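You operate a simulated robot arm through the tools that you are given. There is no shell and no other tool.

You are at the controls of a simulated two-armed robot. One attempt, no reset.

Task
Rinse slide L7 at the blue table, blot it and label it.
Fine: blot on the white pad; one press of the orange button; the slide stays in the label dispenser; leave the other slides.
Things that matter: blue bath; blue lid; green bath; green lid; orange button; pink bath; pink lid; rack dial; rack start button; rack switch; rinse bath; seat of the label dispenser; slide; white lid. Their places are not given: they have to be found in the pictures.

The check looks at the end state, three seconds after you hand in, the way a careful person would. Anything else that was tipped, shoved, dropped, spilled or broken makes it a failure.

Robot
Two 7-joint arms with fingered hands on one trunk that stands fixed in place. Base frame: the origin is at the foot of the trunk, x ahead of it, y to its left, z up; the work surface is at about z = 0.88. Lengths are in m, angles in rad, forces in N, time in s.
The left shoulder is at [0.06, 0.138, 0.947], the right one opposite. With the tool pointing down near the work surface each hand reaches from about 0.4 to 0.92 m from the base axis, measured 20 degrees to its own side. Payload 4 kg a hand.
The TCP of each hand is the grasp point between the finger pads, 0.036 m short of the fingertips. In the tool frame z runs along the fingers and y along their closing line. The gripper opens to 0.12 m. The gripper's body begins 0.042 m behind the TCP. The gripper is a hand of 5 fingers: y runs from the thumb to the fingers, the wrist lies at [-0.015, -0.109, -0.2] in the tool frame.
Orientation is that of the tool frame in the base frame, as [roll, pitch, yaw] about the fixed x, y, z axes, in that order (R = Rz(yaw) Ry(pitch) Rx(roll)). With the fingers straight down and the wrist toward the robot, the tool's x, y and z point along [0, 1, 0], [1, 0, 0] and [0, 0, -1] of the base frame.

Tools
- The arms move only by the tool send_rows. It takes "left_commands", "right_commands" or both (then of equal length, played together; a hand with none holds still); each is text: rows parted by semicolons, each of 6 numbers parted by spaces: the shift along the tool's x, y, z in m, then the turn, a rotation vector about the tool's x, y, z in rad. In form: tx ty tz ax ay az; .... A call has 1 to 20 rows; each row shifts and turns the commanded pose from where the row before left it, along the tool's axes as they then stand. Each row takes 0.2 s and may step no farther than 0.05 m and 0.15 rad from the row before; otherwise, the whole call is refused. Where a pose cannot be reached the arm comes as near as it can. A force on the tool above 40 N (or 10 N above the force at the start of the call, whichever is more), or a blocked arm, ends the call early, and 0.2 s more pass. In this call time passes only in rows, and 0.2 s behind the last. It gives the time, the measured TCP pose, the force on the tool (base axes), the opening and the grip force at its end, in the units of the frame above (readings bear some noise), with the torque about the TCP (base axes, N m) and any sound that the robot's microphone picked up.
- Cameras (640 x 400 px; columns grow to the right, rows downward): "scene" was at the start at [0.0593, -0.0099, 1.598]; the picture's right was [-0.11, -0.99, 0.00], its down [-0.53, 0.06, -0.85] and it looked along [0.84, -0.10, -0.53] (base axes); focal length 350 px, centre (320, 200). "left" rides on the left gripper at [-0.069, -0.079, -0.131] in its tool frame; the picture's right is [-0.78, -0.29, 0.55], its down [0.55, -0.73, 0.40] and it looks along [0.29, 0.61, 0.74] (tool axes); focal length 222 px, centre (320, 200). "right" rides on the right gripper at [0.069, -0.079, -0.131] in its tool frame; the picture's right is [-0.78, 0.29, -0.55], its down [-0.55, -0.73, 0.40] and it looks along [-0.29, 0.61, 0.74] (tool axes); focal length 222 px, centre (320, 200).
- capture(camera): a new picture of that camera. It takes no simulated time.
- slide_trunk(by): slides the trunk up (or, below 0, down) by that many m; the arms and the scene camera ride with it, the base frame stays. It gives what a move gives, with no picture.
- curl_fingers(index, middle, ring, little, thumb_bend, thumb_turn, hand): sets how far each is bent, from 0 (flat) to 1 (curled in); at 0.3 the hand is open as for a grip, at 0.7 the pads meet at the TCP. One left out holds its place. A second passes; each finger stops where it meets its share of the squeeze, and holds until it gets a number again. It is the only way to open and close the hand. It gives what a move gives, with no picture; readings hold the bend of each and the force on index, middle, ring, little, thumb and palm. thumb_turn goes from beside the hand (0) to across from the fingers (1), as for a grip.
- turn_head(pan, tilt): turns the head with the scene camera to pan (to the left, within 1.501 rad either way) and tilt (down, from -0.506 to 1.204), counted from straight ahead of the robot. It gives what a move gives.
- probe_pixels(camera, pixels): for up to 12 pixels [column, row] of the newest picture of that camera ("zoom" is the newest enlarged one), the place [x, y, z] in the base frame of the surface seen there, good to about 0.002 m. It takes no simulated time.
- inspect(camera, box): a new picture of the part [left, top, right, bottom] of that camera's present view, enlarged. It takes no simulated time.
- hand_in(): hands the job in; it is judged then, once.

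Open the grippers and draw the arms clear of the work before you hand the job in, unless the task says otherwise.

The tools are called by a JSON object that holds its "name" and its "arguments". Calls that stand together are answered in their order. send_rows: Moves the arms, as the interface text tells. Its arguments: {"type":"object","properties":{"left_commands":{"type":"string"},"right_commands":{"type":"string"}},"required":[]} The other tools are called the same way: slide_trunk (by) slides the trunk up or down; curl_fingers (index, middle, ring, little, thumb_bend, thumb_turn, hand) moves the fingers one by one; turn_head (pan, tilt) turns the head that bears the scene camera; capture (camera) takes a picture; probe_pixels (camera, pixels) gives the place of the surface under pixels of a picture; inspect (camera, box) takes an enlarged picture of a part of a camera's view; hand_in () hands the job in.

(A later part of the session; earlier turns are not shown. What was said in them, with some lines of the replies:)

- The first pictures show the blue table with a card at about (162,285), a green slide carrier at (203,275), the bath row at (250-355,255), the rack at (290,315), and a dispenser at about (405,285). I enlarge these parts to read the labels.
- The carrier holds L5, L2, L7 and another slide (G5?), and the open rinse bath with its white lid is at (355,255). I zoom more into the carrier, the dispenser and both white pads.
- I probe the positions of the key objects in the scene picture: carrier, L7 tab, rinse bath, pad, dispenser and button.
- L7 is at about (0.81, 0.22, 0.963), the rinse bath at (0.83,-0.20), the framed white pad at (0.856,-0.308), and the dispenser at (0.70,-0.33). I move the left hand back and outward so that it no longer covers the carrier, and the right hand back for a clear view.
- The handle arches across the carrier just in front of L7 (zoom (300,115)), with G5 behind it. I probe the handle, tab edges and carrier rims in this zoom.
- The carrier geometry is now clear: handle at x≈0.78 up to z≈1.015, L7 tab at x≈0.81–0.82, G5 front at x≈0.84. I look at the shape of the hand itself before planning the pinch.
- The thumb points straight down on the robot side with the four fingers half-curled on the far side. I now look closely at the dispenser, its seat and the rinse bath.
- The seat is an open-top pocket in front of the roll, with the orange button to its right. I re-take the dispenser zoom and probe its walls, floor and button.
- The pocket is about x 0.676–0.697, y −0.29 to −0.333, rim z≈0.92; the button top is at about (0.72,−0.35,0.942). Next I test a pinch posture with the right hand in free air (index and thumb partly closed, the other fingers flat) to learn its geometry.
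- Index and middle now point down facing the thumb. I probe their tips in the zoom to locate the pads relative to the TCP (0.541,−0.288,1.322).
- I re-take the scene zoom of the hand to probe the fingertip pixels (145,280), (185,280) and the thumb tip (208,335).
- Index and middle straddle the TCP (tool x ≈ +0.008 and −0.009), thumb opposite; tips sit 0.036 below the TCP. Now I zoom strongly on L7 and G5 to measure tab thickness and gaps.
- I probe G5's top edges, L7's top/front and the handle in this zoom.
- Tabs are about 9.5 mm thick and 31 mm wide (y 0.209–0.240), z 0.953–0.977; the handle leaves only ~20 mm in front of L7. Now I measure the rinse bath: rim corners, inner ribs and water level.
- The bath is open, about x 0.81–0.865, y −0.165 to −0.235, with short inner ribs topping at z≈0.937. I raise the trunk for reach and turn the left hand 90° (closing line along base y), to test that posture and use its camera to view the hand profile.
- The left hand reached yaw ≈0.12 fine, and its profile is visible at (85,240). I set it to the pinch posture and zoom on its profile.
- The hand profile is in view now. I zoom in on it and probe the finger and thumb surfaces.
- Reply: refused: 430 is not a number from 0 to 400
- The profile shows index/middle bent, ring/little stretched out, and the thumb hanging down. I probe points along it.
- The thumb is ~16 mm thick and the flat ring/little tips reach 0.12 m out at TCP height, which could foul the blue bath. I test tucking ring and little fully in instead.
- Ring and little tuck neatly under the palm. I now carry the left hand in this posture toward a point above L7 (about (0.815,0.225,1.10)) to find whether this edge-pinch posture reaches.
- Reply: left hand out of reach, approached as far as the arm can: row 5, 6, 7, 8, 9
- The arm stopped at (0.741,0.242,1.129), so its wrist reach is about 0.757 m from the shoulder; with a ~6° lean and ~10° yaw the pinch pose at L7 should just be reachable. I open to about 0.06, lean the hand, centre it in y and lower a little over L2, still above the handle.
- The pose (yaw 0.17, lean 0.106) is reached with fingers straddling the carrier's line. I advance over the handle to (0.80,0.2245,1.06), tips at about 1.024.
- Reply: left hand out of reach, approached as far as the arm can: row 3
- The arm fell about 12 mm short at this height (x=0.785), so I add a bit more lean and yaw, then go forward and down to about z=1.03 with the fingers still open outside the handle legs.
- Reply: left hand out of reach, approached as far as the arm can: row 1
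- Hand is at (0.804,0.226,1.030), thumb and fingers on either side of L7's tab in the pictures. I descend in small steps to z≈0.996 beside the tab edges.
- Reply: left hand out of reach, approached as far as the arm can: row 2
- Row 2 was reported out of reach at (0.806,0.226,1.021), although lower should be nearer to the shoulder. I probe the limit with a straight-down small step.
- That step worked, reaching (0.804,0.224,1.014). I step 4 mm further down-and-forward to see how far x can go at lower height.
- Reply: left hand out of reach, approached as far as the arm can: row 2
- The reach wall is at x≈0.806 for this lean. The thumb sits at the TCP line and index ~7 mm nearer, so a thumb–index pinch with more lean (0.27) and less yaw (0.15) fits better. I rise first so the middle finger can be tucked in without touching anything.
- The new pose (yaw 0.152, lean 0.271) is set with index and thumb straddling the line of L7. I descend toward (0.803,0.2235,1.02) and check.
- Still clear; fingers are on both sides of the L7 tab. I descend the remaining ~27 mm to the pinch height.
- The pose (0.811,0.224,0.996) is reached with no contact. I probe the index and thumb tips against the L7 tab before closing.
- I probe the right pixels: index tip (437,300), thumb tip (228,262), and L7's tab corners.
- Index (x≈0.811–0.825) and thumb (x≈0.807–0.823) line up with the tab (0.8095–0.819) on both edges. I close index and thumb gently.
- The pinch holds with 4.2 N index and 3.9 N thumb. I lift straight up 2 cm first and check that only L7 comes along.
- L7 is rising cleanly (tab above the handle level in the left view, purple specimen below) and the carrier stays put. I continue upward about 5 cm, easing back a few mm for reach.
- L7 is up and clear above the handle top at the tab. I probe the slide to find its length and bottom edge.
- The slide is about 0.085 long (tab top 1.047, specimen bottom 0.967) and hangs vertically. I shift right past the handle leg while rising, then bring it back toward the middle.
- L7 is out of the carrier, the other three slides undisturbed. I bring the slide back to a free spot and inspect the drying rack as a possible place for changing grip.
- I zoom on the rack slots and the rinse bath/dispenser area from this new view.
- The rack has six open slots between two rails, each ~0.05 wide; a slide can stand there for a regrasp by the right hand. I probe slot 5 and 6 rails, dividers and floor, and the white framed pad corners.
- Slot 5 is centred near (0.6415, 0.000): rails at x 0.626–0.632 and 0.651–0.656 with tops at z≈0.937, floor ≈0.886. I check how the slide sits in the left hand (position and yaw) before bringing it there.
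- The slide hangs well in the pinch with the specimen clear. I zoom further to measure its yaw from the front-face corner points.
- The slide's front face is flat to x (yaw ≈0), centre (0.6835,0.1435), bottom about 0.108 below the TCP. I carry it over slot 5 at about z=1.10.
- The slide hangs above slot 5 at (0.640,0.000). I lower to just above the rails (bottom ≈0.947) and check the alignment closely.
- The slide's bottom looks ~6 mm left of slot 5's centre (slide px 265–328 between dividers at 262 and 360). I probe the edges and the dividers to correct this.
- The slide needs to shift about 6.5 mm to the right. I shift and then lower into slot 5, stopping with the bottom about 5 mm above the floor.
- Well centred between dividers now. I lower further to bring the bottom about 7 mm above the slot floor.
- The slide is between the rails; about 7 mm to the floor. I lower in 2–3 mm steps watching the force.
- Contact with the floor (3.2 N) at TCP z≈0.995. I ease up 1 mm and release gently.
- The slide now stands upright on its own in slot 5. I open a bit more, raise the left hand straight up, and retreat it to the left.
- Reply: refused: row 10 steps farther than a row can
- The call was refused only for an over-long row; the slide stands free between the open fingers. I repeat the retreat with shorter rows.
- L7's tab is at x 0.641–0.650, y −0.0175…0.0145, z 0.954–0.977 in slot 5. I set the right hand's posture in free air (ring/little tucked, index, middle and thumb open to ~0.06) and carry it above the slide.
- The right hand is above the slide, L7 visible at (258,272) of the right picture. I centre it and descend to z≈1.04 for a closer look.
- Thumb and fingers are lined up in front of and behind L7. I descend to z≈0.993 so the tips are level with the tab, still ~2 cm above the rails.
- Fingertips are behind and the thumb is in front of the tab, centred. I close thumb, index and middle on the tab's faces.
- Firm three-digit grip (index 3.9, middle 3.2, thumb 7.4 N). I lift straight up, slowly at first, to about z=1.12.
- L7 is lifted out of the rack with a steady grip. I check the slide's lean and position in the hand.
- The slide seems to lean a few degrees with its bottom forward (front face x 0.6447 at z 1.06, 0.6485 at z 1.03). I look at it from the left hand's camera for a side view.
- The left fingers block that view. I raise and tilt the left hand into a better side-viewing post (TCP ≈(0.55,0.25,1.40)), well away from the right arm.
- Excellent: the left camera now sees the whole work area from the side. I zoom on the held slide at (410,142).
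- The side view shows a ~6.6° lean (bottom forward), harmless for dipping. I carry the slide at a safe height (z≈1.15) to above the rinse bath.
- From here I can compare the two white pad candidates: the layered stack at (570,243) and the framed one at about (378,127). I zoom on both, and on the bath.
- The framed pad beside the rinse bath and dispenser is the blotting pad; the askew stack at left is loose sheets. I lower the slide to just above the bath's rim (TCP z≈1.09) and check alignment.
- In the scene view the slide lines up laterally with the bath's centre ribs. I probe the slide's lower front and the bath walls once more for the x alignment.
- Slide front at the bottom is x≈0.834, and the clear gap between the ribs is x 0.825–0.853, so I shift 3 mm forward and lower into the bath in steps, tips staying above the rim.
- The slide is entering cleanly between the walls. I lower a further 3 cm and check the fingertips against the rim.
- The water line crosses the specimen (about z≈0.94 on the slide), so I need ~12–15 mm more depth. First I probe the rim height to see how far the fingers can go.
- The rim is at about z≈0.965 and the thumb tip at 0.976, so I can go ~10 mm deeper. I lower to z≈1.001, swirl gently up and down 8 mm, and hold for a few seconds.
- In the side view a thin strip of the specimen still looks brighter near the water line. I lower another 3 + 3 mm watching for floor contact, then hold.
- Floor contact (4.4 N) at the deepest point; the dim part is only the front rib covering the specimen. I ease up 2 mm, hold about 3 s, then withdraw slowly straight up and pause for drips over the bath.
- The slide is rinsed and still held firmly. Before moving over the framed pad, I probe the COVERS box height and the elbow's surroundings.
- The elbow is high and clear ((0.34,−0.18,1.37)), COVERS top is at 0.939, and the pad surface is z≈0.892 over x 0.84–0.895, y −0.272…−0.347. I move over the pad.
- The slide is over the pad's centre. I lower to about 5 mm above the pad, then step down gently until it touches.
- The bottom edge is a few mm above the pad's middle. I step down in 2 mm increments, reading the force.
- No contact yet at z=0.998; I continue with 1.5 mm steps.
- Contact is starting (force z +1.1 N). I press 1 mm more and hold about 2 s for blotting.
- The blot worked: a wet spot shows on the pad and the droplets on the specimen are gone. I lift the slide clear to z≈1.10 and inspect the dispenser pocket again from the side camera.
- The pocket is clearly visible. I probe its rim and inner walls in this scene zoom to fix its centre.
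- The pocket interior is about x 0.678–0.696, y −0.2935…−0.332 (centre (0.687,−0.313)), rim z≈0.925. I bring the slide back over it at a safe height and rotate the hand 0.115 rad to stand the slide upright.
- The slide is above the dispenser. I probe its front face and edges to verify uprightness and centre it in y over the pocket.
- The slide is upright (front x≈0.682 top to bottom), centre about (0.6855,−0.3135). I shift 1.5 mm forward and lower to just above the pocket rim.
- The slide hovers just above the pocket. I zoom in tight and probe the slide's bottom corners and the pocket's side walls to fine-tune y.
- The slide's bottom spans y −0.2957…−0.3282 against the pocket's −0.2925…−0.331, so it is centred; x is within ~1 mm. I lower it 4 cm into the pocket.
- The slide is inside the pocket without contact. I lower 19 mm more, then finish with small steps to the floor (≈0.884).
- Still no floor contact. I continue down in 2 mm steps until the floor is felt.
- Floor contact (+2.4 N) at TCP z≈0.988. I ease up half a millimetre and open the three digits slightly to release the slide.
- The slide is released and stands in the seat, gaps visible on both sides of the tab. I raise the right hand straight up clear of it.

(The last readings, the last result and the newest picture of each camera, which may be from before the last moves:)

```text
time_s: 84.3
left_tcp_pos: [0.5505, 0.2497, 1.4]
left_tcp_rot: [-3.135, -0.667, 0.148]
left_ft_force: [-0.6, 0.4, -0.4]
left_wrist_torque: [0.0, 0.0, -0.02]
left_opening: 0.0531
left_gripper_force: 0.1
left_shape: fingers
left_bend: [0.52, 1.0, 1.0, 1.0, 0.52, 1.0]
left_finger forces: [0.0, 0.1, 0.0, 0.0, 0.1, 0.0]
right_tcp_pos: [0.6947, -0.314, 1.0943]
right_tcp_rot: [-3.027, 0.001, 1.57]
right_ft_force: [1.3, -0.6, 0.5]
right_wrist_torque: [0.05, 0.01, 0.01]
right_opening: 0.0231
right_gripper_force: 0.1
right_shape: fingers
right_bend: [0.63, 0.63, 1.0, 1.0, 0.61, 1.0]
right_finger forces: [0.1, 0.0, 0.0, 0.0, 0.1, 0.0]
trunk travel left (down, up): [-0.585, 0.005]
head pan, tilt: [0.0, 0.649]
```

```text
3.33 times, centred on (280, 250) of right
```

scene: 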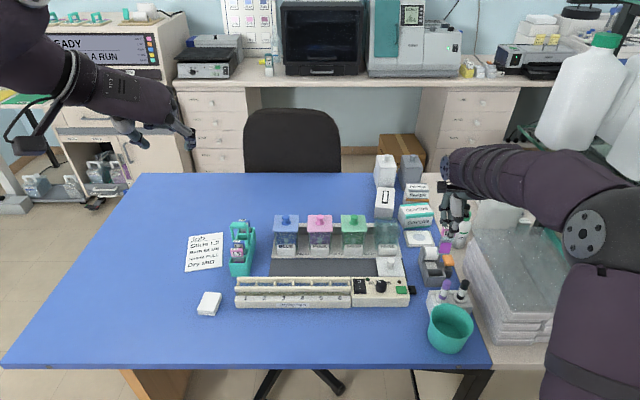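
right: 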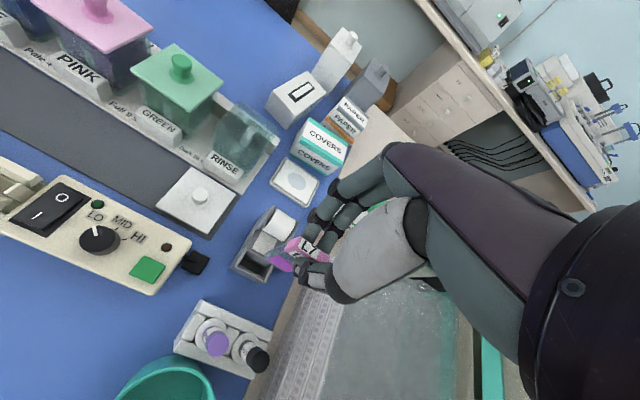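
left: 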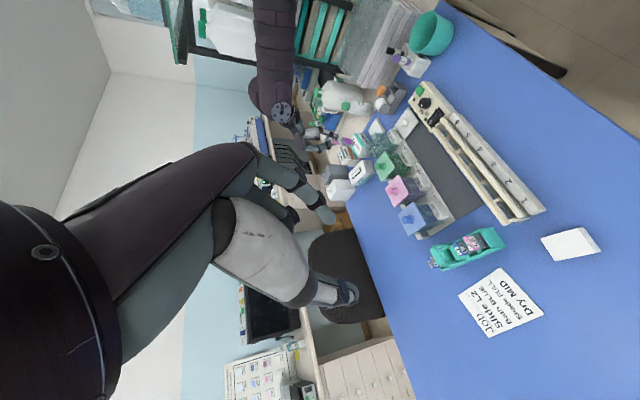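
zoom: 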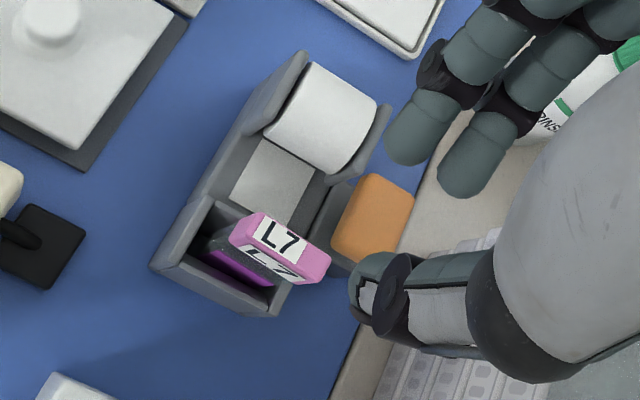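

L7 stands in the seat, clear of the hand. I close the three digits into a blunt poking tip, straighten the hand, and move over the orange button's centre (0.722,−0.349).

{"name": "curl_fingers", "arguments": {"hand": "right", "index": 0.69, "middle": 0.69, "thumb_bend": 0.69}}

{"name": "send_rows", "arguments": {"right_commands": "0 0 0 -0.115 0 0;-0.018 0.014 0 0 0 0;-0.0175 0.013 0 0 0 0;0 0 0.02 0 0 0;0 0 0 0 0 0"}}

{"name": "inspect", "arguments": {"camera": "scene", "box": [420, 225, 465, 290]}}

{"name": "inspect", "arguments": {"camera": "left", "box": [350, 60, 410, 115]}}

{"name": "inspect", "arguments": {"camera": "right", "box": [240, 200, 360, 320]}}

```text
time_s: 85.3
left_tcp_pos: [0.5512, 0.2481, 1.3995]
left_tcp_rot: [-3.134, -0.67, 0.147]
left_ft_force: [-0.1, 0.3, 0.1]
left_wrist_torque: [0.03, -0.01, 0.03]
left_opening: 0.0534
left_gripper_force: 0.1
left_shape: fingers
left_bend: [0.52, 1.0, 1.0, 1.0, 0.52, 1.0]
left_finger forces: [0.1, 0.0, 0.0, 0.0, 0.0, 0.0]
right_tcp_pos: [0.6954, -0.3137, 1.0935]
right_tcp_rot: [-3.026, 0.0, 1.572]
right_ft_force: [0.1, 1.0, -0.8]
right_wrist_torque: [0.0, 0.01, -0.02]
right_opening: 0.0044
right_gripper_force: 0.1
right_shape: fingers
right_bend: [0.69, 0.69, 1.0, 1.0, 0.69, 1.0]
right_finger forces: [0.1, 0.0, 0.1, 0.0, 0.0, 0.0]
trunk travel left (down, up): [-0.585, 0.005]
head pan, tilt: [0.0, 0.649]
```

```text
time_s: 86.5
left_tcp_pos: [0.5505, 0.2488, 1.4008]
left_tcp_rot: [-3.135, -0.669, 0.148]
left_ft_force: [-1.0, 0.8, -0.9]
left_wrist_torque: [0.03, -0.03, 0.0]
left_opening: 0.0533
left_gripper_force: 0.1
left_shape: fingers
left_bend: [0.52, 1.0, 1.0, 1.0, 0.52, 1.0]
left_finger forces: [0.0, 0.0, 0.0, 0.1, 0.0, 0.0]
right_tcp_pos: [0.7226, -0.3484, 1.0737]
right_tcp_rot: [3.14, 0.0, 1.571]
right_ft_force: [-0.1, -0.9, -0.6]
right_wrist_torque: [0.01, 0.06, 0.02]
right_opening: 0.0041
right_gripper_force: 0.0
right_shape: fingers
right_bend: [0.69, 0.69, 1.0, 1.0, 0.69, 1.0]
right_finger forces: [0.0, 0.0, 0.0, 0.0, 0.0, 0.1]
trunk travel left (down, up): [-0.585, 0.005]
head pan, tilt: [0.0, 0.649]
```

```text
6.15 times, centred on (442, 258) of scene
```

zoom: 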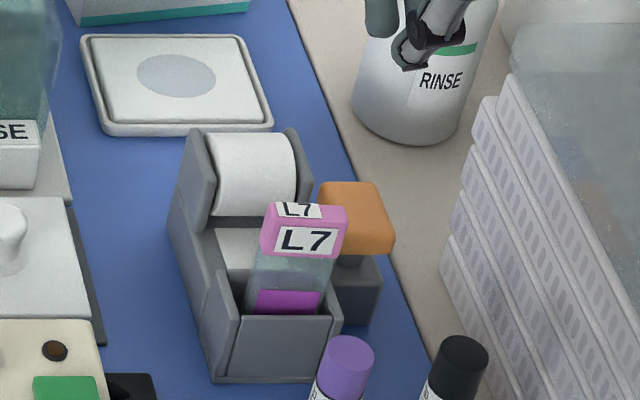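

```text
7.27 times, centred on (380, 88) of left
```

zoom: 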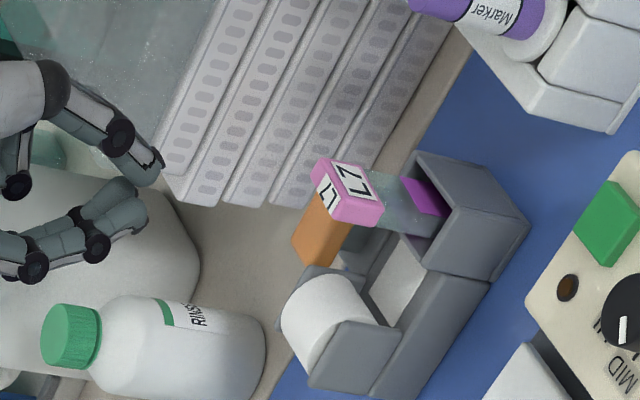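

```text
3.33 times, centred on (300, 260) of right
```

zoom: 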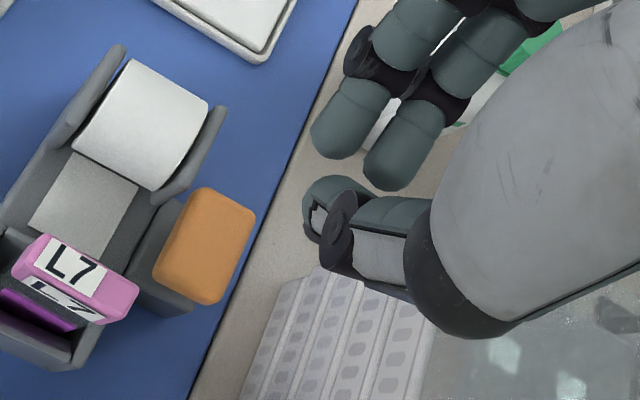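

I verify the button top, the slide tab, and the RINSE bottle's extent with fresh probes before pressing.

{"name": "inspect", "arguments": {"camera": "scene", "box": [420, 225, 465, 290]}}

{"name": "probe_pixels", "arguments": {"camera": "zoom", "pixels": [[350, 200], [330, 190], [380, 190], [385, 240], [350, 245], [355, 215], [305, 240], [270, 230], [340, 235], [305, 205], [290, 290], [420, 120]]}}

{"name": "inspect", "arguments": {"camera": "left", "box": [350, 60, 410, 115]}}

{"name": "probe_pixels", "arguments": {"camera": "zoom", "pixels": [[60, 330], [100, 330], [150, 310], [230, 320], [140, 170], [150, 200], [125, 205], [310, 220], [325, 245], [350, 180], [345, 210], [360, 200]]}}

```text
6.15 times, centred on (442, 258) of scene
```

zoom: 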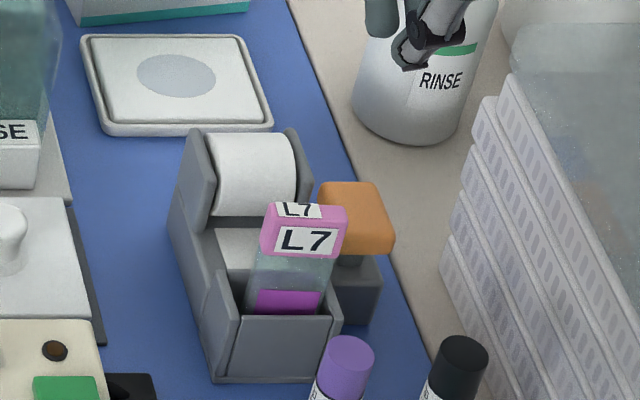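

```text
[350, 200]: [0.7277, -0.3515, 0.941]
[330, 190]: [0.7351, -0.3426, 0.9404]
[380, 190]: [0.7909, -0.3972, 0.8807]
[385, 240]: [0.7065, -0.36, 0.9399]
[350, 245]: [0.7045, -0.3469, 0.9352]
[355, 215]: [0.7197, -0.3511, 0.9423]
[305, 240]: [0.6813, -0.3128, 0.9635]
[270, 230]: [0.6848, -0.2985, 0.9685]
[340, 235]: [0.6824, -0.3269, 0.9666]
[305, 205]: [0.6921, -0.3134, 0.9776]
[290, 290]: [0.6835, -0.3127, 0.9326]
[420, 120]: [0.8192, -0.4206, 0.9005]
```

```text
7.27 times, centred on (380, 88) of left
```

zoom: 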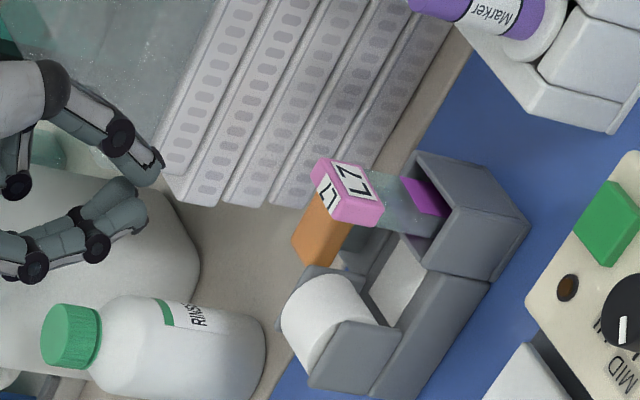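

```text
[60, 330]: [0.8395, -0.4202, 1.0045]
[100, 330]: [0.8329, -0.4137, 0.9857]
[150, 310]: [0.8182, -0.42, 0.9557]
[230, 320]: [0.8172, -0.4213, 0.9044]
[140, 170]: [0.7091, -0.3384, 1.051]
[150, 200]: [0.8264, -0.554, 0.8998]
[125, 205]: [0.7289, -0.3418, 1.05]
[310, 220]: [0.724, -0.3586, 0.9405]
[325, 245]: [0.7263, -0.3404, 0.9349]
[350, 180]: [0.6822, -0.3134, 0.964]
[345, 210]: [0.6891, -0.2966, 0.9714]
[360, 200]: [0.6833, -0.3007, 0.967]
```

Bottle front is x≈0.817 and L7's tab is at x 0.682–0.692, y −0.297…−0.329: both clear of the pressing tip. I also probe the white tray stack on the right before descending.

{"name": "inspect", "arguments": {"camera": "scene", "box": [440, 215, 520, 295]}}

{"name": "probe_pixels", "arguments": {"camera": "zoom", "pixels": [[230, 140], [260, 130], [200, 200], [300, 200], [250, 260], [350, 150], [300, 110], [180, 250], [400, 250], [240, 180], [330, 250], [420, 150]]}}

```text
5.00 times, centred on (480, 255) of scene
```

zoom: 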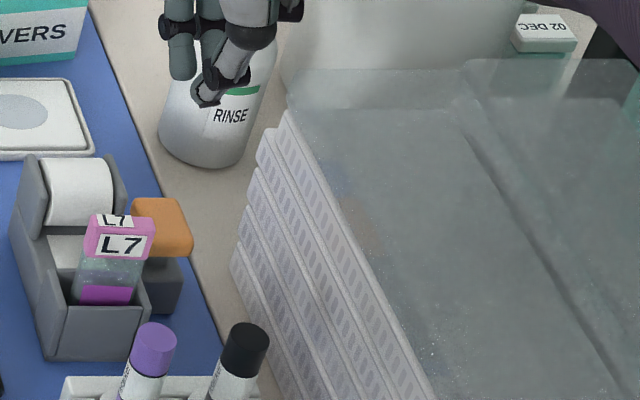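

```text
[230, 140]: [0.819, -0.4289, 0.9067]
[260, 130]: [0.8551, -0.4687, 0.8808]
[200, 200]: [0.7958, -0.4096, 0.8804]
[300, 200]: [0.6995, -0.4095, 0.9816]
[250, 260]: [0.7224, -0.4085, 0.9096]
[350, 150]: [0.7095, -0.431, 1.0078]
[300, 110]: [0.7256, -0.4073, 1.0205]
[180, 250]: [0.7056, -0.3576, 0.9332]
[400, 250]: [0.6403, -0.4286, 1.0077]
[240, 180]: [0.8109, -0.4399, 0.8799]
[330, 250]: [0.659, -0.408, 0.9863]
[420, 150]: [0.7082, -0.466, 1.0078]
```

The tray stack's left face is at y≈−0.4075 with its top near 1.02, so the tucked fingers (to y≈−0.40) would pass close. I lower to z≈1.045 and yaw the hand +0.5 rad, which swings those fingers away from both the trays and the slide.

{"name": "send_rows", "arguments": {"right_commands": "0 0 0.0145 0 0 0;0 0 0.0145 0 0 0;0 0 0 0 0 -0.125;0 0 0 0 0 -0.125;0 0 0 0 0 -0.125;0 0 0 0 0 -0.125;0 0 0 0 0 0"}}

{"name": "inspect", "arguments": {"camera": "scene", "box": [420, 220, 480, 290]}}

{"name": "inspect", "arguments": {"camera": "left", "box": [345, 60, 405, 115]}}

{"name": "inspect", "arguments": {"camera": "right", "box": [220, 190, 360, 330]}}

```text
time_s: 88.1
left_tcp_pos: [0.5516, 0.2501, 1.4001]
left_tcp_rot: [-3.136, -0.667, 0.149]
left_ft_force: [-0.2, 0.6, 0.3]
left_wrist_torque: [0.0, 0.01, -0.02]
left_opening: 0.0533
left_gripper_force: 0.1
left_shape: fingers
left_bend: [0.52, 1.0, 1.0, 1.0, 0.52, 1.0]
left_finger forces: [0.0, 0.0, 0.0, 0.0, 0.1, 0.1]
right_tcp_pos: [0.7205, -0.3489, 1.0459]
right_tcp_rot: [3.142, -0.001, 2.072]
right_ft_force: [0.2, 0.4, 0.3]
right_wrist_torque: [-0.01, -0.02, -0.01]
right_opening: 0.0043
right_gripper_force: 0.0
right_shape: fingers
right_bend: [0.69, 0.69, 1.0, 1.0, 0.69, 1.0]
right_finger forces: [0.0, 0.0, 0.0, 0.0, 0.1, 0.0]
trunk travel left (down, up): [-0.585, 0.005]
head pan, tilt: [0.0, 0.649]
```

```text
5.71 times, centred on (450, 255) of scene
```

zoom: 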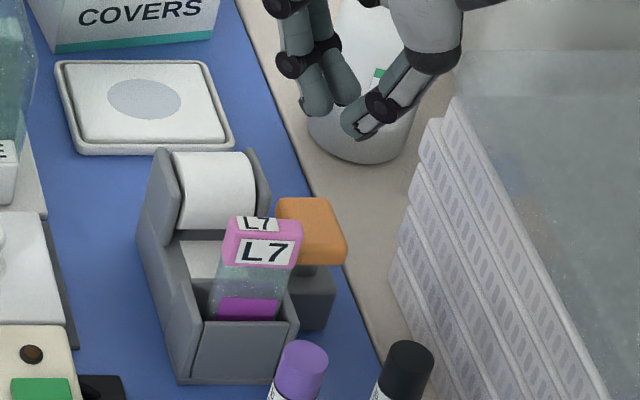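

```text
7.27 times, centred on (375, 88) of left
```

zoom: 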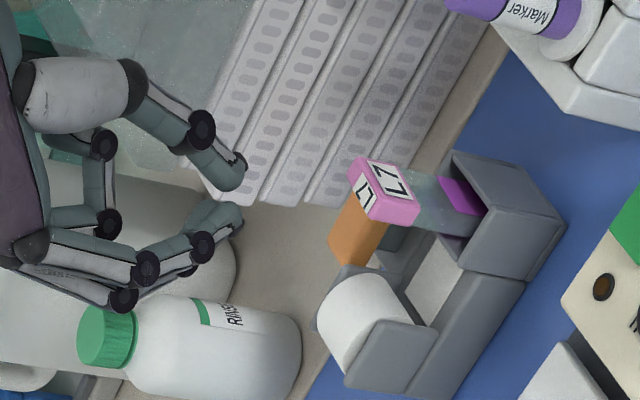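

```text
2.86 times, centred on (290, 260) of right
```

zoom: 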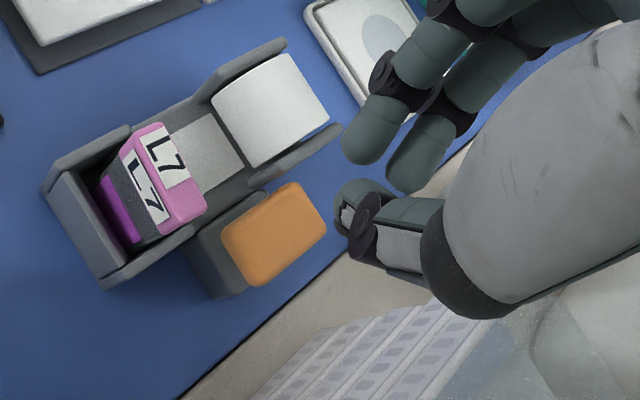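

The pressing tip is above the button and clear of trays and slide. I shift 3 mm back and lower to about 10 mm above the button top.

{"name": "send_rows", "arguments": {"right_commands": "0 -0.0034 0.018 0 0 0;0 0 0.02 0 0 0;0 0 0.019 0 0 0;0 0 0 0 0 0"}}

{"name": "inspect", "arguments": {"camera": "scene", "box": [420, 225, 470, 285]}}

{"name": "inspect", "arguments": {"camera": "left", "box": [355, 60, 405, 110]}}

{"name": "inspect", "arguments": {"camera": "right", "box": [240, 190, 350, 310]}}

```text
time_s: 89.1
left_tcp_pos: [0.5508, 0.2499, 1.3998]
left_tcp_rot: [-3.133, -0.668, 0.146]
left_ft_force: [-0.1, -0.1, -0.2]
left_wrist_torque: [0.02, -0.02, 0.0]
left_opening: 0.0533
left_gripper_force: 0.1
left_shape: fingers
left_bend: [0.52, 1.0, 1.0, 1.0, 0.52, 1.0]
left_finger forces: [0.0, 0.1, 0.0, 0.0, 0.1, 0.1]
right_tcp_pos: [0.7185, -0.3518, 0.9886]
right_tcp_rot: [3.141, 0.001, 2.071]
right_ft_force: [-0.1, 1.0, 0.6]
right_wrist_torque: [-0.01, -0.02, -0.01]
right_opening: 0.0042
right_gripper_force: 0.0
right_shape: fingers
right_bend: [0.69, 0.69, 1.0, 1.0, 0.69, 1.0]
right_finger forces: [0.0, 0.1, 0.0, 0.0, 0.1, 0.0]
trunk travel left (down, up): [-0.585, 0.005]
head pan, tilt: [0.0, 0.649]
```

```text
6.67 times, centred on (445, 255) of scene
```

zoom: 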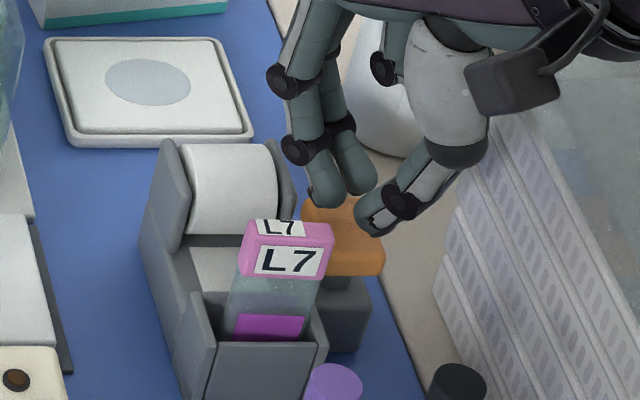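

```text
8.00 times, centred on (380, 85) of left
```

zoom: 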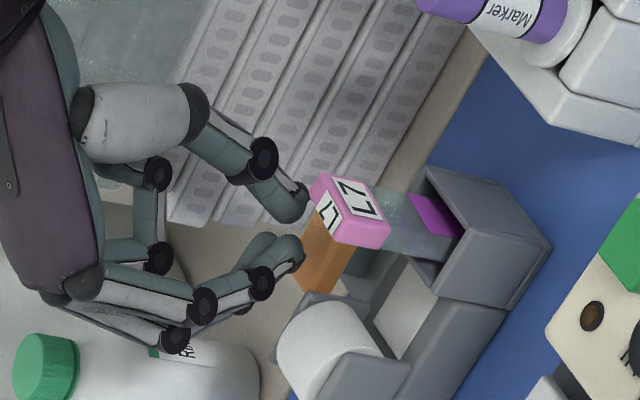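

```text
3.33 times, centred on (295, 250) of right
```

zoom: 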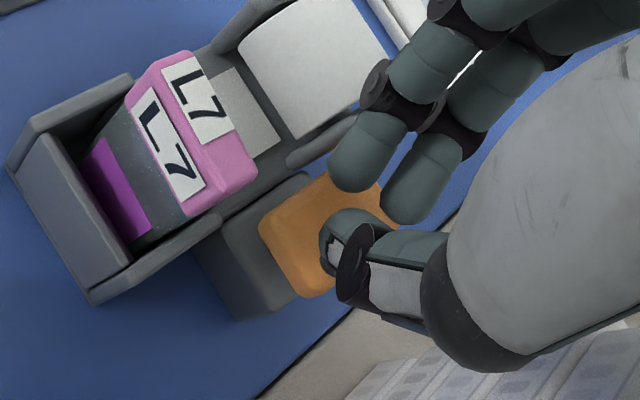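

Tips hover over the button; they look slightly far back. I probe the tip positions to centre the press.

{"name": "inspect", "arguments": {"camera": "scene", "box": [435, 240, 460, 275]}}

{"name": "probe_pixels", "arguments": {"camera": "zoom", "pixels": [[230, 130], [250, 165], [320, 140], [300, 110], [360, 210], [350, 235], [250, 210], [300, 230], [220, 190], [340, 290], [270, 300], [190, 160]]}}

```text
11.43 times, centred on (448, 258) of scene
```

zoom: 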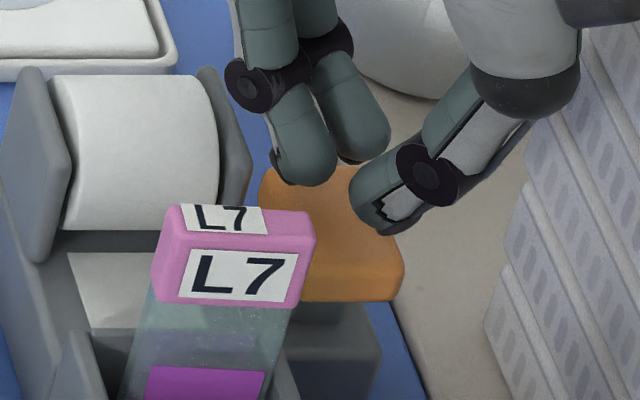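

```text
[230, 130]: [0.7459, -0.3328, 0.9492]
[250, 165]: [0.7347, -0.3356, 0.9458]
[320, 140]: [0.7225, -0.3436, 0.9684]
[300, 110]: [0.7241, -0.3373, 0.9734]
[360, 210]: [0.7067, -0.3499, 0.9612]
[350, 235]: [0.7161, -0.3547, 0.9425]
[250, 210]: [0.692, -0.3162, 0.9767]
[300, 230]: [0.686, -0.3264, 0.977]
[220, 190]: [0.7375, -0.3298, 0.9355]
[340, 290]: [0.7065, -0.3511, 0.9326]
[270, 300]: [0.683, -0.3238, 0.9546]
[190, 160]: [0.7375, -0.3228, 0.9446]
```

The tips are over the button (index x≈0.7225, thumb x≈0.707). I descend to near-contact and then press in small steps, listening for a click.

{"name": "send_rows", "arguments": {"right_commands": "0 0 0.004 0 0 0;0 0 0.004 0 0 0;0 0 0 0 0 0"}}

{"name": "send_rows", "arguments": {"right_commands": "0 0 0.002 0 0 0;0 0 0 0 0 0"}}

```text
time_s: 89.9
left_tcp_pos: [0.5512, 0.2495, 1.4]
left_tcp_rot: [-3.136, -0.668, 0.148]
left_ft_force: [0.5, 0.1, 0.2]
left_wrist_torque: [0.01, 0.03, 0.04]
left_opening: 0.0536
left_gripper_force: 0.0
left_shape: fingers
left_bend: [0.52, 1.0, 1.0, 1.0, 0.52, 1.0]
left_finger forces: [0.0, 0.0, 0.1, 0.0, 0.0, 0.1]
right_tcp_pos: [0.718, -0.3519, 0.9817]
right_tcp_rot: [3.141, 0.001, 2.071]
right_ft_force: [-0.2, -0.2, 0.1]
right_wrist_torque: [0.01, 0.02, 0.0]
right_opening: 0.0046
right_gripper_force: 0.1
right_shape: fingers
right_bend: [0.69, 0.69, 1.0, 1.0, 0.69, 1.0]
right_finger forces: [0.0, 0.0, 0.0, 0.0, 0.0, 0.1]
trunk travel left (down, up): [-0.585, 0.005]
head pan, tilt: [0.0, 0.649]
```

```text
time_s: 90.5
left_tcp_pos: [0.5511, 0.2494, 1.4]
left_tcp_rot: [-3.133, -0.668, 0.147]
left_ft_force: [-0.4, 0.1, -0.2]
left_wrist_torque: [-0.01, -0.04, 0.0]
left_opening: 0.0534
left_gripper_force: 0.1
left_shape: fingers
left_bend: [0.52, 1.0, 1.0, 1.0, 0.52, 1.0]
left_finger forces: [0.0, 0.1, 0.0, 0.0, 0.0, 0.0]
right_tcp_pos: [0.7175, -0.3522, 0.9781]
right_tcp_rot: [-3.141, -0.001, 2.07]
right_ft_force: [0.2, 0.8, -0.9]
right_wrist_torque: [0.01, 0.01, 0.01]
right_opening: 0.0045
right_gripper_force: 0.1
right_shape: fingers
right_bend: [0.69, 0.69, 1.0, 1.0, 0.69, 1.0]
right_finger forces: [0.0, 0.1, 0.1, 0.1, 0.0, 0.0]
trunk travel left (down, up): [-0.585, 0.005]
head pan, tilt: [0.0, 0.649]
```

No contact yet at z=0.978. I continue the single monotonic press with 2 mm steps.

{"name": "send_rows", "arguments": {"right_commands": "0 0 0.002 0 0 0;0 0 0 0 0 0"}}

{"name": "send_rows", "arguments": {"right_commands": "0 0 0.002 0 0 0;0 0 0 0 0 0"}}

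```text
time_s: 91.1
left_tcp_pos: [0.5508, 0.2495, 1.4009]
left_tcp_rot: [-3.134, -0.668, 0.146]
left_ft_force: [0.0, 0.1, -0.4]
left_wrist_torque: [-0.02, -0.05, -0.01]
left_opening: 0.0533
left_gripper_force: 0.0
left_shape: fingers
left_bend: [0.52, 1.0, 1.0, 1.0, 0.52, 1.0]
left_finger forces: [0.0, 0.0, 0.0, 0.0, 0.0, 0.0]
right_tcp_pos: [0.7199, -0.3509, 0.9767]
right_tcp_rot: [-3.14, 0.0, 2.071]
right_ft_force: [-0.8, 0.4, 0.9]
right_wrist_torque: [-0.03, -0.01, 0.02]
right_opening: 0.0041
right_gripper_force: 0.3
right_shape: fingers
right_bend: [0.69, 0.69, 1.0, 1.0, 0.69, 1.0]
right_finger forces: [0.0, 0.1, 0.0, 0.1, 0.9, 0.0]
trunk travel left (down, up): [-0.585, 0.005]
head pan, tilt: [0.0, 0.649]
```

```text
time_s: 91.7
left_tcp_pos: [0.5514, 0.2494, 1.4002]
left_tcp_rot: [-3.133, -0.668, 0.147]
left_ft_force: [-1.2, 0.1, -0.8]
left_wrist_torque: [-0.05, 0.02, 0.03]
left_opening: 0.0532
left_gripper_force: 0.0
left_shape: fingers
left_bend: [0.52, 1.0, 1.0, 1.0, 0.52, 1.0]
left_finger forces: [0.0, 0.0, 0.0, 0.1, 0.0, 0.0]
right_tcp_pos: [0.7188, -0.3504, 0.9726]
right_tcp_rot: [-3.141, -0.001, 2.07]
right_ft_force: [0.5, -0.2, 1.2]
right_wrist_torque: [-0.05, 0.03, -0.05]
right_opening: 0.0042
right_gripper_force: 0.4
right_shape: fingers
right_bend: [0.69, 0.69, 1.0, 1.0, 0.69, 1.0]
right_finger forces: [0.0, 0.0, 0.1, 0.0, 1.7, 0.0]
trunk travel left (down, up): [-0.585, 0.005]
head pan, tilt: [0.0, 0.649]
```

The thumb is pressing (0.9 → 1.7 N) and the button is moving like a spring. I continue down.

{"name": "send_rows", "arguments": {"right_commands": "0 0 0.002 0 0 0;0 0 0 0 0 0"}}

{"name": "send_rows", "arguments": {"right_commands": "0 0 0.002 0 0 0;0 0 0 0 0 0"}}

```text
time_s: 92.3
left_tcp_pos: [0.5516, 0.2488, 1.401]
left_tcp_rot: [-3.135, -0.669, 0.147]
left_ft_force: [0.7, 0.4, -0.2]
left_wrist_torque: [0.0, -0.02, 0.02]
left_opening: 0.0533
left_gripper_force: 0.1
left_shape: fingers
left_bend: [0.52, 1.0, 1.0, 1.0, 0.52, 1.0]
left_finger forces: [0.0, 0.0, 0.1, 0.0, 0.0, 0.0]
right_tcp_pos: [0.7191, -0.3505, 0.973]
right_tcp_rot: [-3.141, 0.001, 2.07]
right_ft_force: [-0.2, -0.2, 2.6]
right_wrist_torque: [-0.05, 0.03, -0.03]
right_opening: 0.0038
right_gripper_force: 1.6
right_shape: fingers
right_bend: [0.69, 0.69, 1.0, 1.0, 0.69, 1.0]
right_finger forces: [0.6, 0.1, 0.0, 0.1, 1.9, 0.0]
trunk travel left (down, up): [-0.585, 0.005]
head pan, tilt: [0.0, 0.649]
```

```text
time_s: 92.9
left_tcp_pos: [0.5516, 0.2499, 1.3994]
left_tcp_rot: [-3.136, -0.668, 0.149]
left_ft_force: [0.0, 0.0, 0.7]
left_wrist_torque: [0.0, 0.0, 0.01]
left_opening: 0.0533
left_gripper_force: 0.1
left_shape: fingers
left_bend: [0.52, 1.0, 1.0, 1.0, 0.52, 1.0]
left_finger forces: [0.0, 0.0, 0.0, 0.0, 0.0, 0.0]
right_tcp_pos: [0.7188, -0.3509, 0.97]
right_tcp_rot: [-3.141, 0.002, 2.07]
right_ft_force: [-0.9, -0.2, 4.3]
right_wrist_torque: [-0.02, 0.03, -0.02]
right_opening: 0.0023
right_gripper_force: 2.3
right_shape: fingers
right_bend: [0.7, 0.69, 1.0, 1.0, 0.69, 1.0]
right_finger forces: [2.5, 0.0, 0.1, 0.1, 2.5, 0.0]
trunk travel left (down, up): [-0.585, 0.005]
head pan, tilt: [0.0, 0.649]
heard: click
```

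A click was heard at 4.3 N: the single press registered. I lift straight off without pausing and look at the result.

{"name": "send_rows", "arguments": {"right_commands": "0 0 -0.015 0 0 0;0 0 -0.025 0 0 0;0 0 -0.03 0 0 0;0 0 -0.03 0 0 0;0 0 0 0 0 0"}}

{"name": "inspect", "arguments": {"camera": "scene", "box": [420, 225, 470, 290]}}

{"name": "inspect", "arguments": {"camera": "left", "box": [355, 60, 415, 115]}}

{"name": "inspect", "arguments": {"camera": "right", "box": [220, 180, 360, 320]}}

```text
time_s: 94.1
left_tcp_pos: [0.5503, 0.2483, 1.4002]
left_tcp_rot: [-3.136, -0.668, 0.147]
left_ft_force: [0.1, -0.3, 0.3]
left_wrist_torque: [-0.02, 0.01, 0.01]
left_opening: 0.053
left_gripper_force: 0.0
left_shape: fingers
left_bend: [0.52, 1.0, 1.0, 1.0, 0.52, 1.0]
left_finger forces: [0.0, 0.0, 0.0, 0.0, 0.0, 0.0]
right_tcp_pos: [0.7201, -0.3509, 1.0711]
right_tcp_rot: [3.141, 0.0, 2.07]
right_ft_force: [0.1, 0.4, 0.6]
right_wrist_torque: [0.01, 0.02, -0.02]
right_opening: 0.0039
right_gripper_force: 0.1
right_shape: fingers
right_bend: [0.69, 0.69, 1.0, 1.0, 0.69, 1.0]
right_finger forces: [0.2, 0.0, 0.0, 0.0, 0.1, 0.0]
trunk travel left (down, up): [-0.585, 0.005]
head pan, tilt: [0.0, 0.649]
```

```text
6.15 times, centred on (445, 258) of scene
```

zoom: 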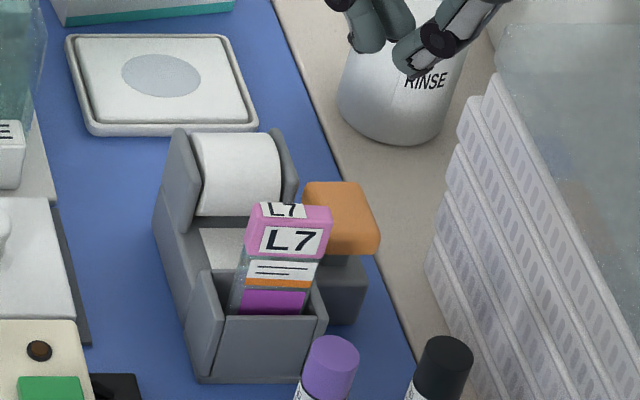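

```text
7.27 times, centred on (385, 88) of left
```

zoom: 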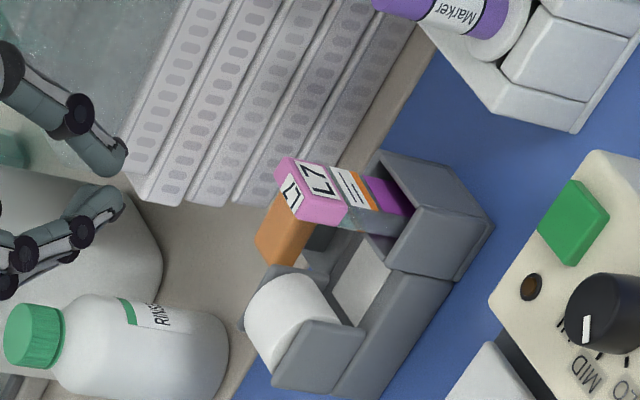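

```text
2.86 times, centred on (290, 250) of right
```

zoom: 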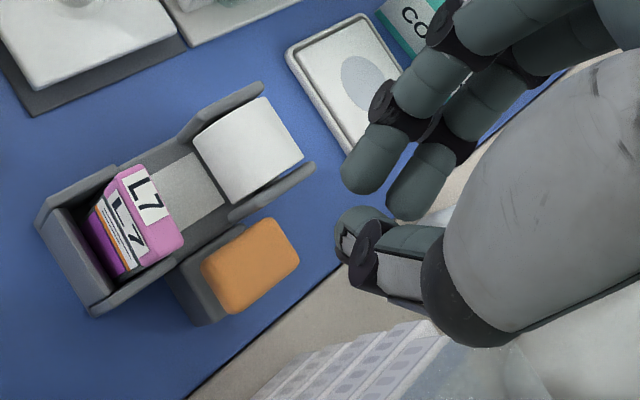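

The label is on L7 and the slide stays in the seat. I now raise the right hand, turn it back and withdraw it toward the robot.

{"name": "send_rows", "arguments": {"right_commands": "0 0 -0.04 0 0 0;0 0 -0.04 0 0 0;0 0 -0.04 0 0 0;0 0 0 0 0 0.125;0 0 0 0 0 0.125;0 0 0 0 0 0.125;0 0 0 0 0 0.125;0.005 -0.045 -0.01 0 0 0;0.005 -0.045 -0.01 0 0 0;0.005 -0.045 -0.01 0 0 0;0.005 -0.045 -0.01 0 0 0;0.005 -0.045 -0.01 0 0 0;0 0 0 0 0 0"}}

{"name": "curl_fingers", "arguments": {"hand": "right", "index": 0.3, "middle": 0.3, "ring": 0.3, "little": 0.3, "thumb_bend": 0.3}}

{"name": "curl_fingers", "arguments": {"hand": "left", "index": 0.3, "middle": 0.3, "ring": 0.3, "little": 0.3, "thumb_bend": 0.3}}

{"name": "send_rows", "arguments": {"left_commands": "-0.02 -0.02 -0.01 0 0 0;-0.02 -0.02 -0.01 0 0 0;-0.02 -0.02 -0.01 0 0 0;0 0 0 0 0 0"}}

{"name": "capture", "arguments": {"camera": "scene"}}

{"name": "capture", "arguments": {"camera": "left"}}

{"name": "capture", "arguments": {"camera": "right"}}

```text
time_s: 96.9
left_tcp_pos: [0.5523, 0.2491, 1.4]
left_tcp_rot: [-3.136, -0.67, 0.147]
left_ft_force: [-0.1, 1.0, 0.0]
left_wrist_torque: [-0.01, 0.01, -0.01]
left_opening: 0.0532
left_gripper_force: 0.0
left_shape: fingers
left_bend: [0.52, 1.0, 1.0, 1.0, 0.52, 1.0]
left_finger forces: [0.1, 0.0, 0.0, 0.0, 0.1, 0.0]
right_tcp_pos: [0.4928, -0.3248, 1.2415]
right_tcp_rot: [-3.138, 0.0, 1.571]
right_ft_force: [0.1, -0.8, 0.6]
right_wrist_torque: [0.0, -0.01, 0.0]
right_opening: 0.0037
right_gripper_force: 0.0
right_shape: fingers
right_bend: [0.69, 0.69, 1.0, 1.0, 0.69, 1.0]
right_finger forces: [0.0, 0.1, 0.0, 0.1, 0.0, 0.0]
trunk travel left (down, up): [-0.585, 0.005]
head pan, tilt: [0.0, 0.649]
```

```text
time_s: 97.9
left_tcp_pos: [0.5507, 0.249, 1.3999]
left_tcp_rot: [-3.134, -0.668, 0.148]
left_ft_force: [0.0, -0.5, -0.4]
left_wrist_torque: [-0.01, 0.05, 0.04]
left_opening: 0.0534
left_gripper_force: 0.0
left_shape: fingers
left_bend: [0.52, 1.0, 1.0, 1.0, 0.52, 1.0]
left_finger forces: [0.0, 0.1, 0.0, 0.0, 0.0, 0.1]
right_tcp_pos: [0.4931, -0.3253, 1.2422]
right_tcp_rot: [3.141, 0.001, 1.57]
right_ft_force: [-0.6, 0.0, -0.1]
right_wrist_torque: [-0.02, 0.03, -0.05]
right_opening: 0.1186
right_gripper_force: 0.1
right_shape: fingers
right_bend: [0.3, 0.3, 0.3, 0.3, 0.3, 0.97]
right_finger forces: [0.1, 0.0, 0.0, 0.0, 0.1, 0.0]
trunk travel left (down, up): [-0.585, 0.005]
head pan, tilt: [0.0, 0.649]
```

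```text
time_s: 98.9
left_tcp_pos: [0.5499, 0.248, 1.3995]
left_tcp_rot: [-3.135, -0.668, 0.147]
left_ft_force: [0.4, -0.2, -0.6]
left_wrist_torque: [-0.03, 0.0, -0.03]
left_opening: 0.1187
left_gripper_force: 0.0
left_shape: fingers
left_bend: [0.3, 0.3, 0.3, 0.3, 0.3, 0.97]
left_finger forces: [0.0, 0.1, 0.0, 0.1, 0.1, 0.0]
right_tcp_pos: [0.493, -0.3255, 1.2413]
right_tcp_rot: [-3.141, -0.001, 1.57]
right_ft_force: [-0.1, 0.7, 0.2]
right_wrist_torque: [-0.01, 0.01, -0.01]
right_opening: 0.119
right_gripper_force: 0.1
right_shape: fingers
right_bend: [0.3, 0.3, 0.3, 0.3, 0.3, 0.97]
right_finger forces: [0.1, 0.0, 0.0, 0.0, 0.0, 0.0]
trunk travel left (down, up): [-0.585, 0.005]
head pan, tilt: [0.0, 0.649]
```

```text
time_s: 99.9
left_tcp_pos: [0.4771, 0.3001, 1.3877]
left_tcp_rot: [-3.135, -0.67, 0.149]
left_ft_force: [0.5, -0.4, 0.7]
left_wrist_torque: [-0.04, -0.03, 0.04]
left_opening: 0.1187
left_gripper_force: 0.0
left_shape: fingers
left_bend: [0.3, 0.3, 0.3, 0.3, 0.3, 0.97]
left_finger forces: [0.1, 0.0, 0.1, 0.0, 0.0, 0.1]
right_tcp_pos: [0.4942, -0.3259, 1.2412]
right_tcp_rot: [3.141, 0.0, 1.571]
right_ft_force: [0.5, -0.4, -0.2]
right_wrist_torque: [-0.01, 0.01, 0.0]
right_opening: 0.1187
right_gripper_force: 0.0
right_shape: fingers
right_bend: [0.3, 0.3, 0.3, 0.3, 0.3, 0.97]
right_finger forces: [0.0, 0.0, 0.0, 0.0, 0.1, 0.1]
trunk travel left (down, up): [-0.585, 0.005]
head pan, tilt: [0.0, 0.649]
```

```text
taken
```

scene: 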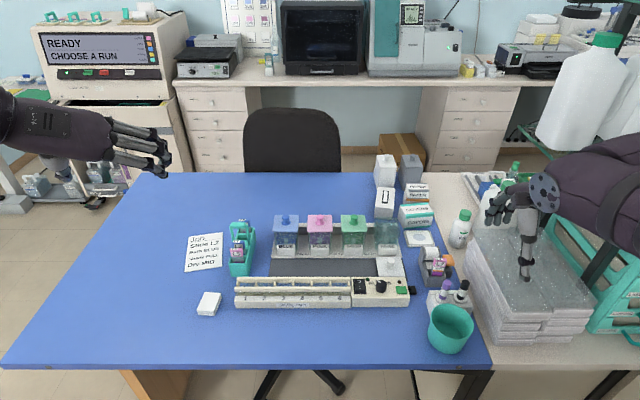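

```text
taken
```

left: 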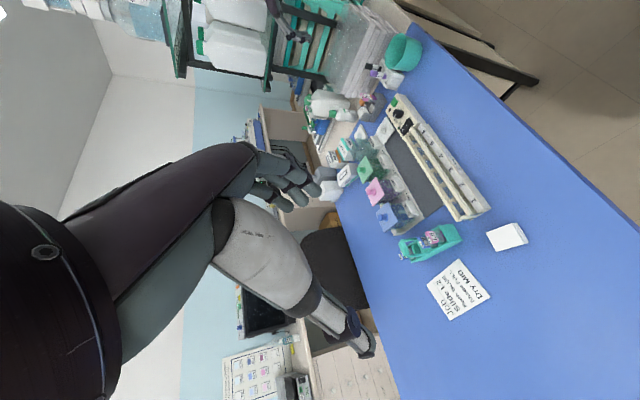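

```text
taken
```

right: 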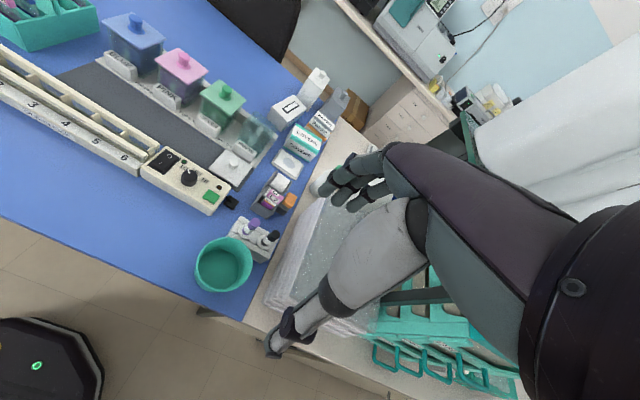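

Both arms are drawn back with hands open. I do a final check of the dispenser, the carrier and the bath area.

{"name": "inspect", "arguments": {"camera": "scene", "box": [410, 235, 465, 295]}}

{"name": "inspect", "arguments": {"camera": "scene", "box": [180, 210, 280, 320]}}

{"name": "inspect", "arguments": {"camera": "scene", "box": [265, 200, 440, 310]}}

```text
6.67 times, centred on (438, 265) of scene
```

zoom: 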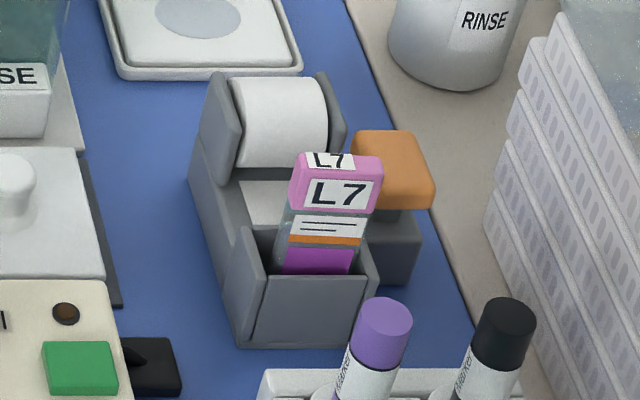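

```text
3.64 times, centred on (230, 265) of scene
```

zoom: 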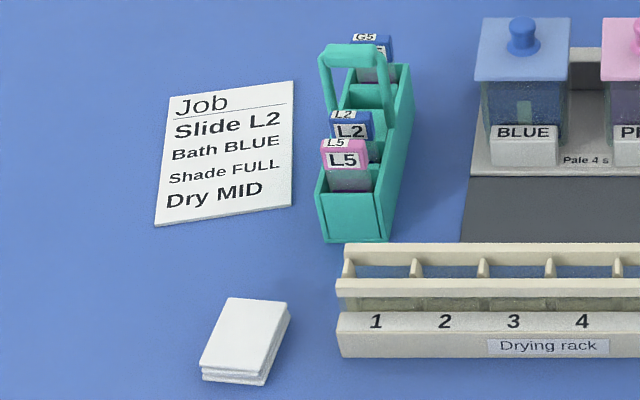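

```text
3.64 times, centred on (352, 255) of scene
```

zoom: 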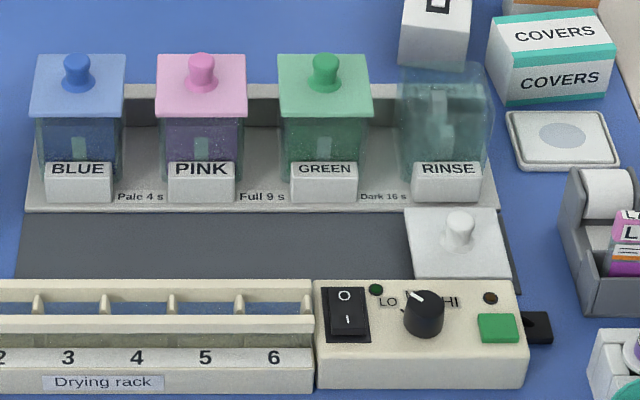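

The final pictures show L7 standing in the dispenser seat with its label on. L5, L2 and G5 are still in the carrier, and the lids, rack controls and other objects are where they were. Both hands are open and clear, so I hand the job in.

{"name": "hand_in", "arguments": {}}

```text
The job is handed in.
```

Slide L7 has been rinsed, blotted and labelled, and it is standing in the label dispenser's seat. I handed the job in; no result has come back from the check.

- **Pick-up:** the left hand lifted L7 out of the carrier. I stood it briefly in drying-rack slot 5 so the right hand could take over. L5, L2 and G5 stayed in the carrier.
- **Rinse:** L7 went down to the floor of the rinse bath and stayed under for several seconds. The bath was already open, so I left the white lid where it was.
- **Blot:** there were two white items that could be the pad. I used the framed pad beside the rinse bath. It took a wet mark and the drops on the slide were gone. The loose white stack on the left was not touched.
- **Label:** I pressed the orange button once, heard one click, and the label is on the slide.

In the last pictures nothing else looked moved, tipped or spilled. Both hands are open and drawn back.
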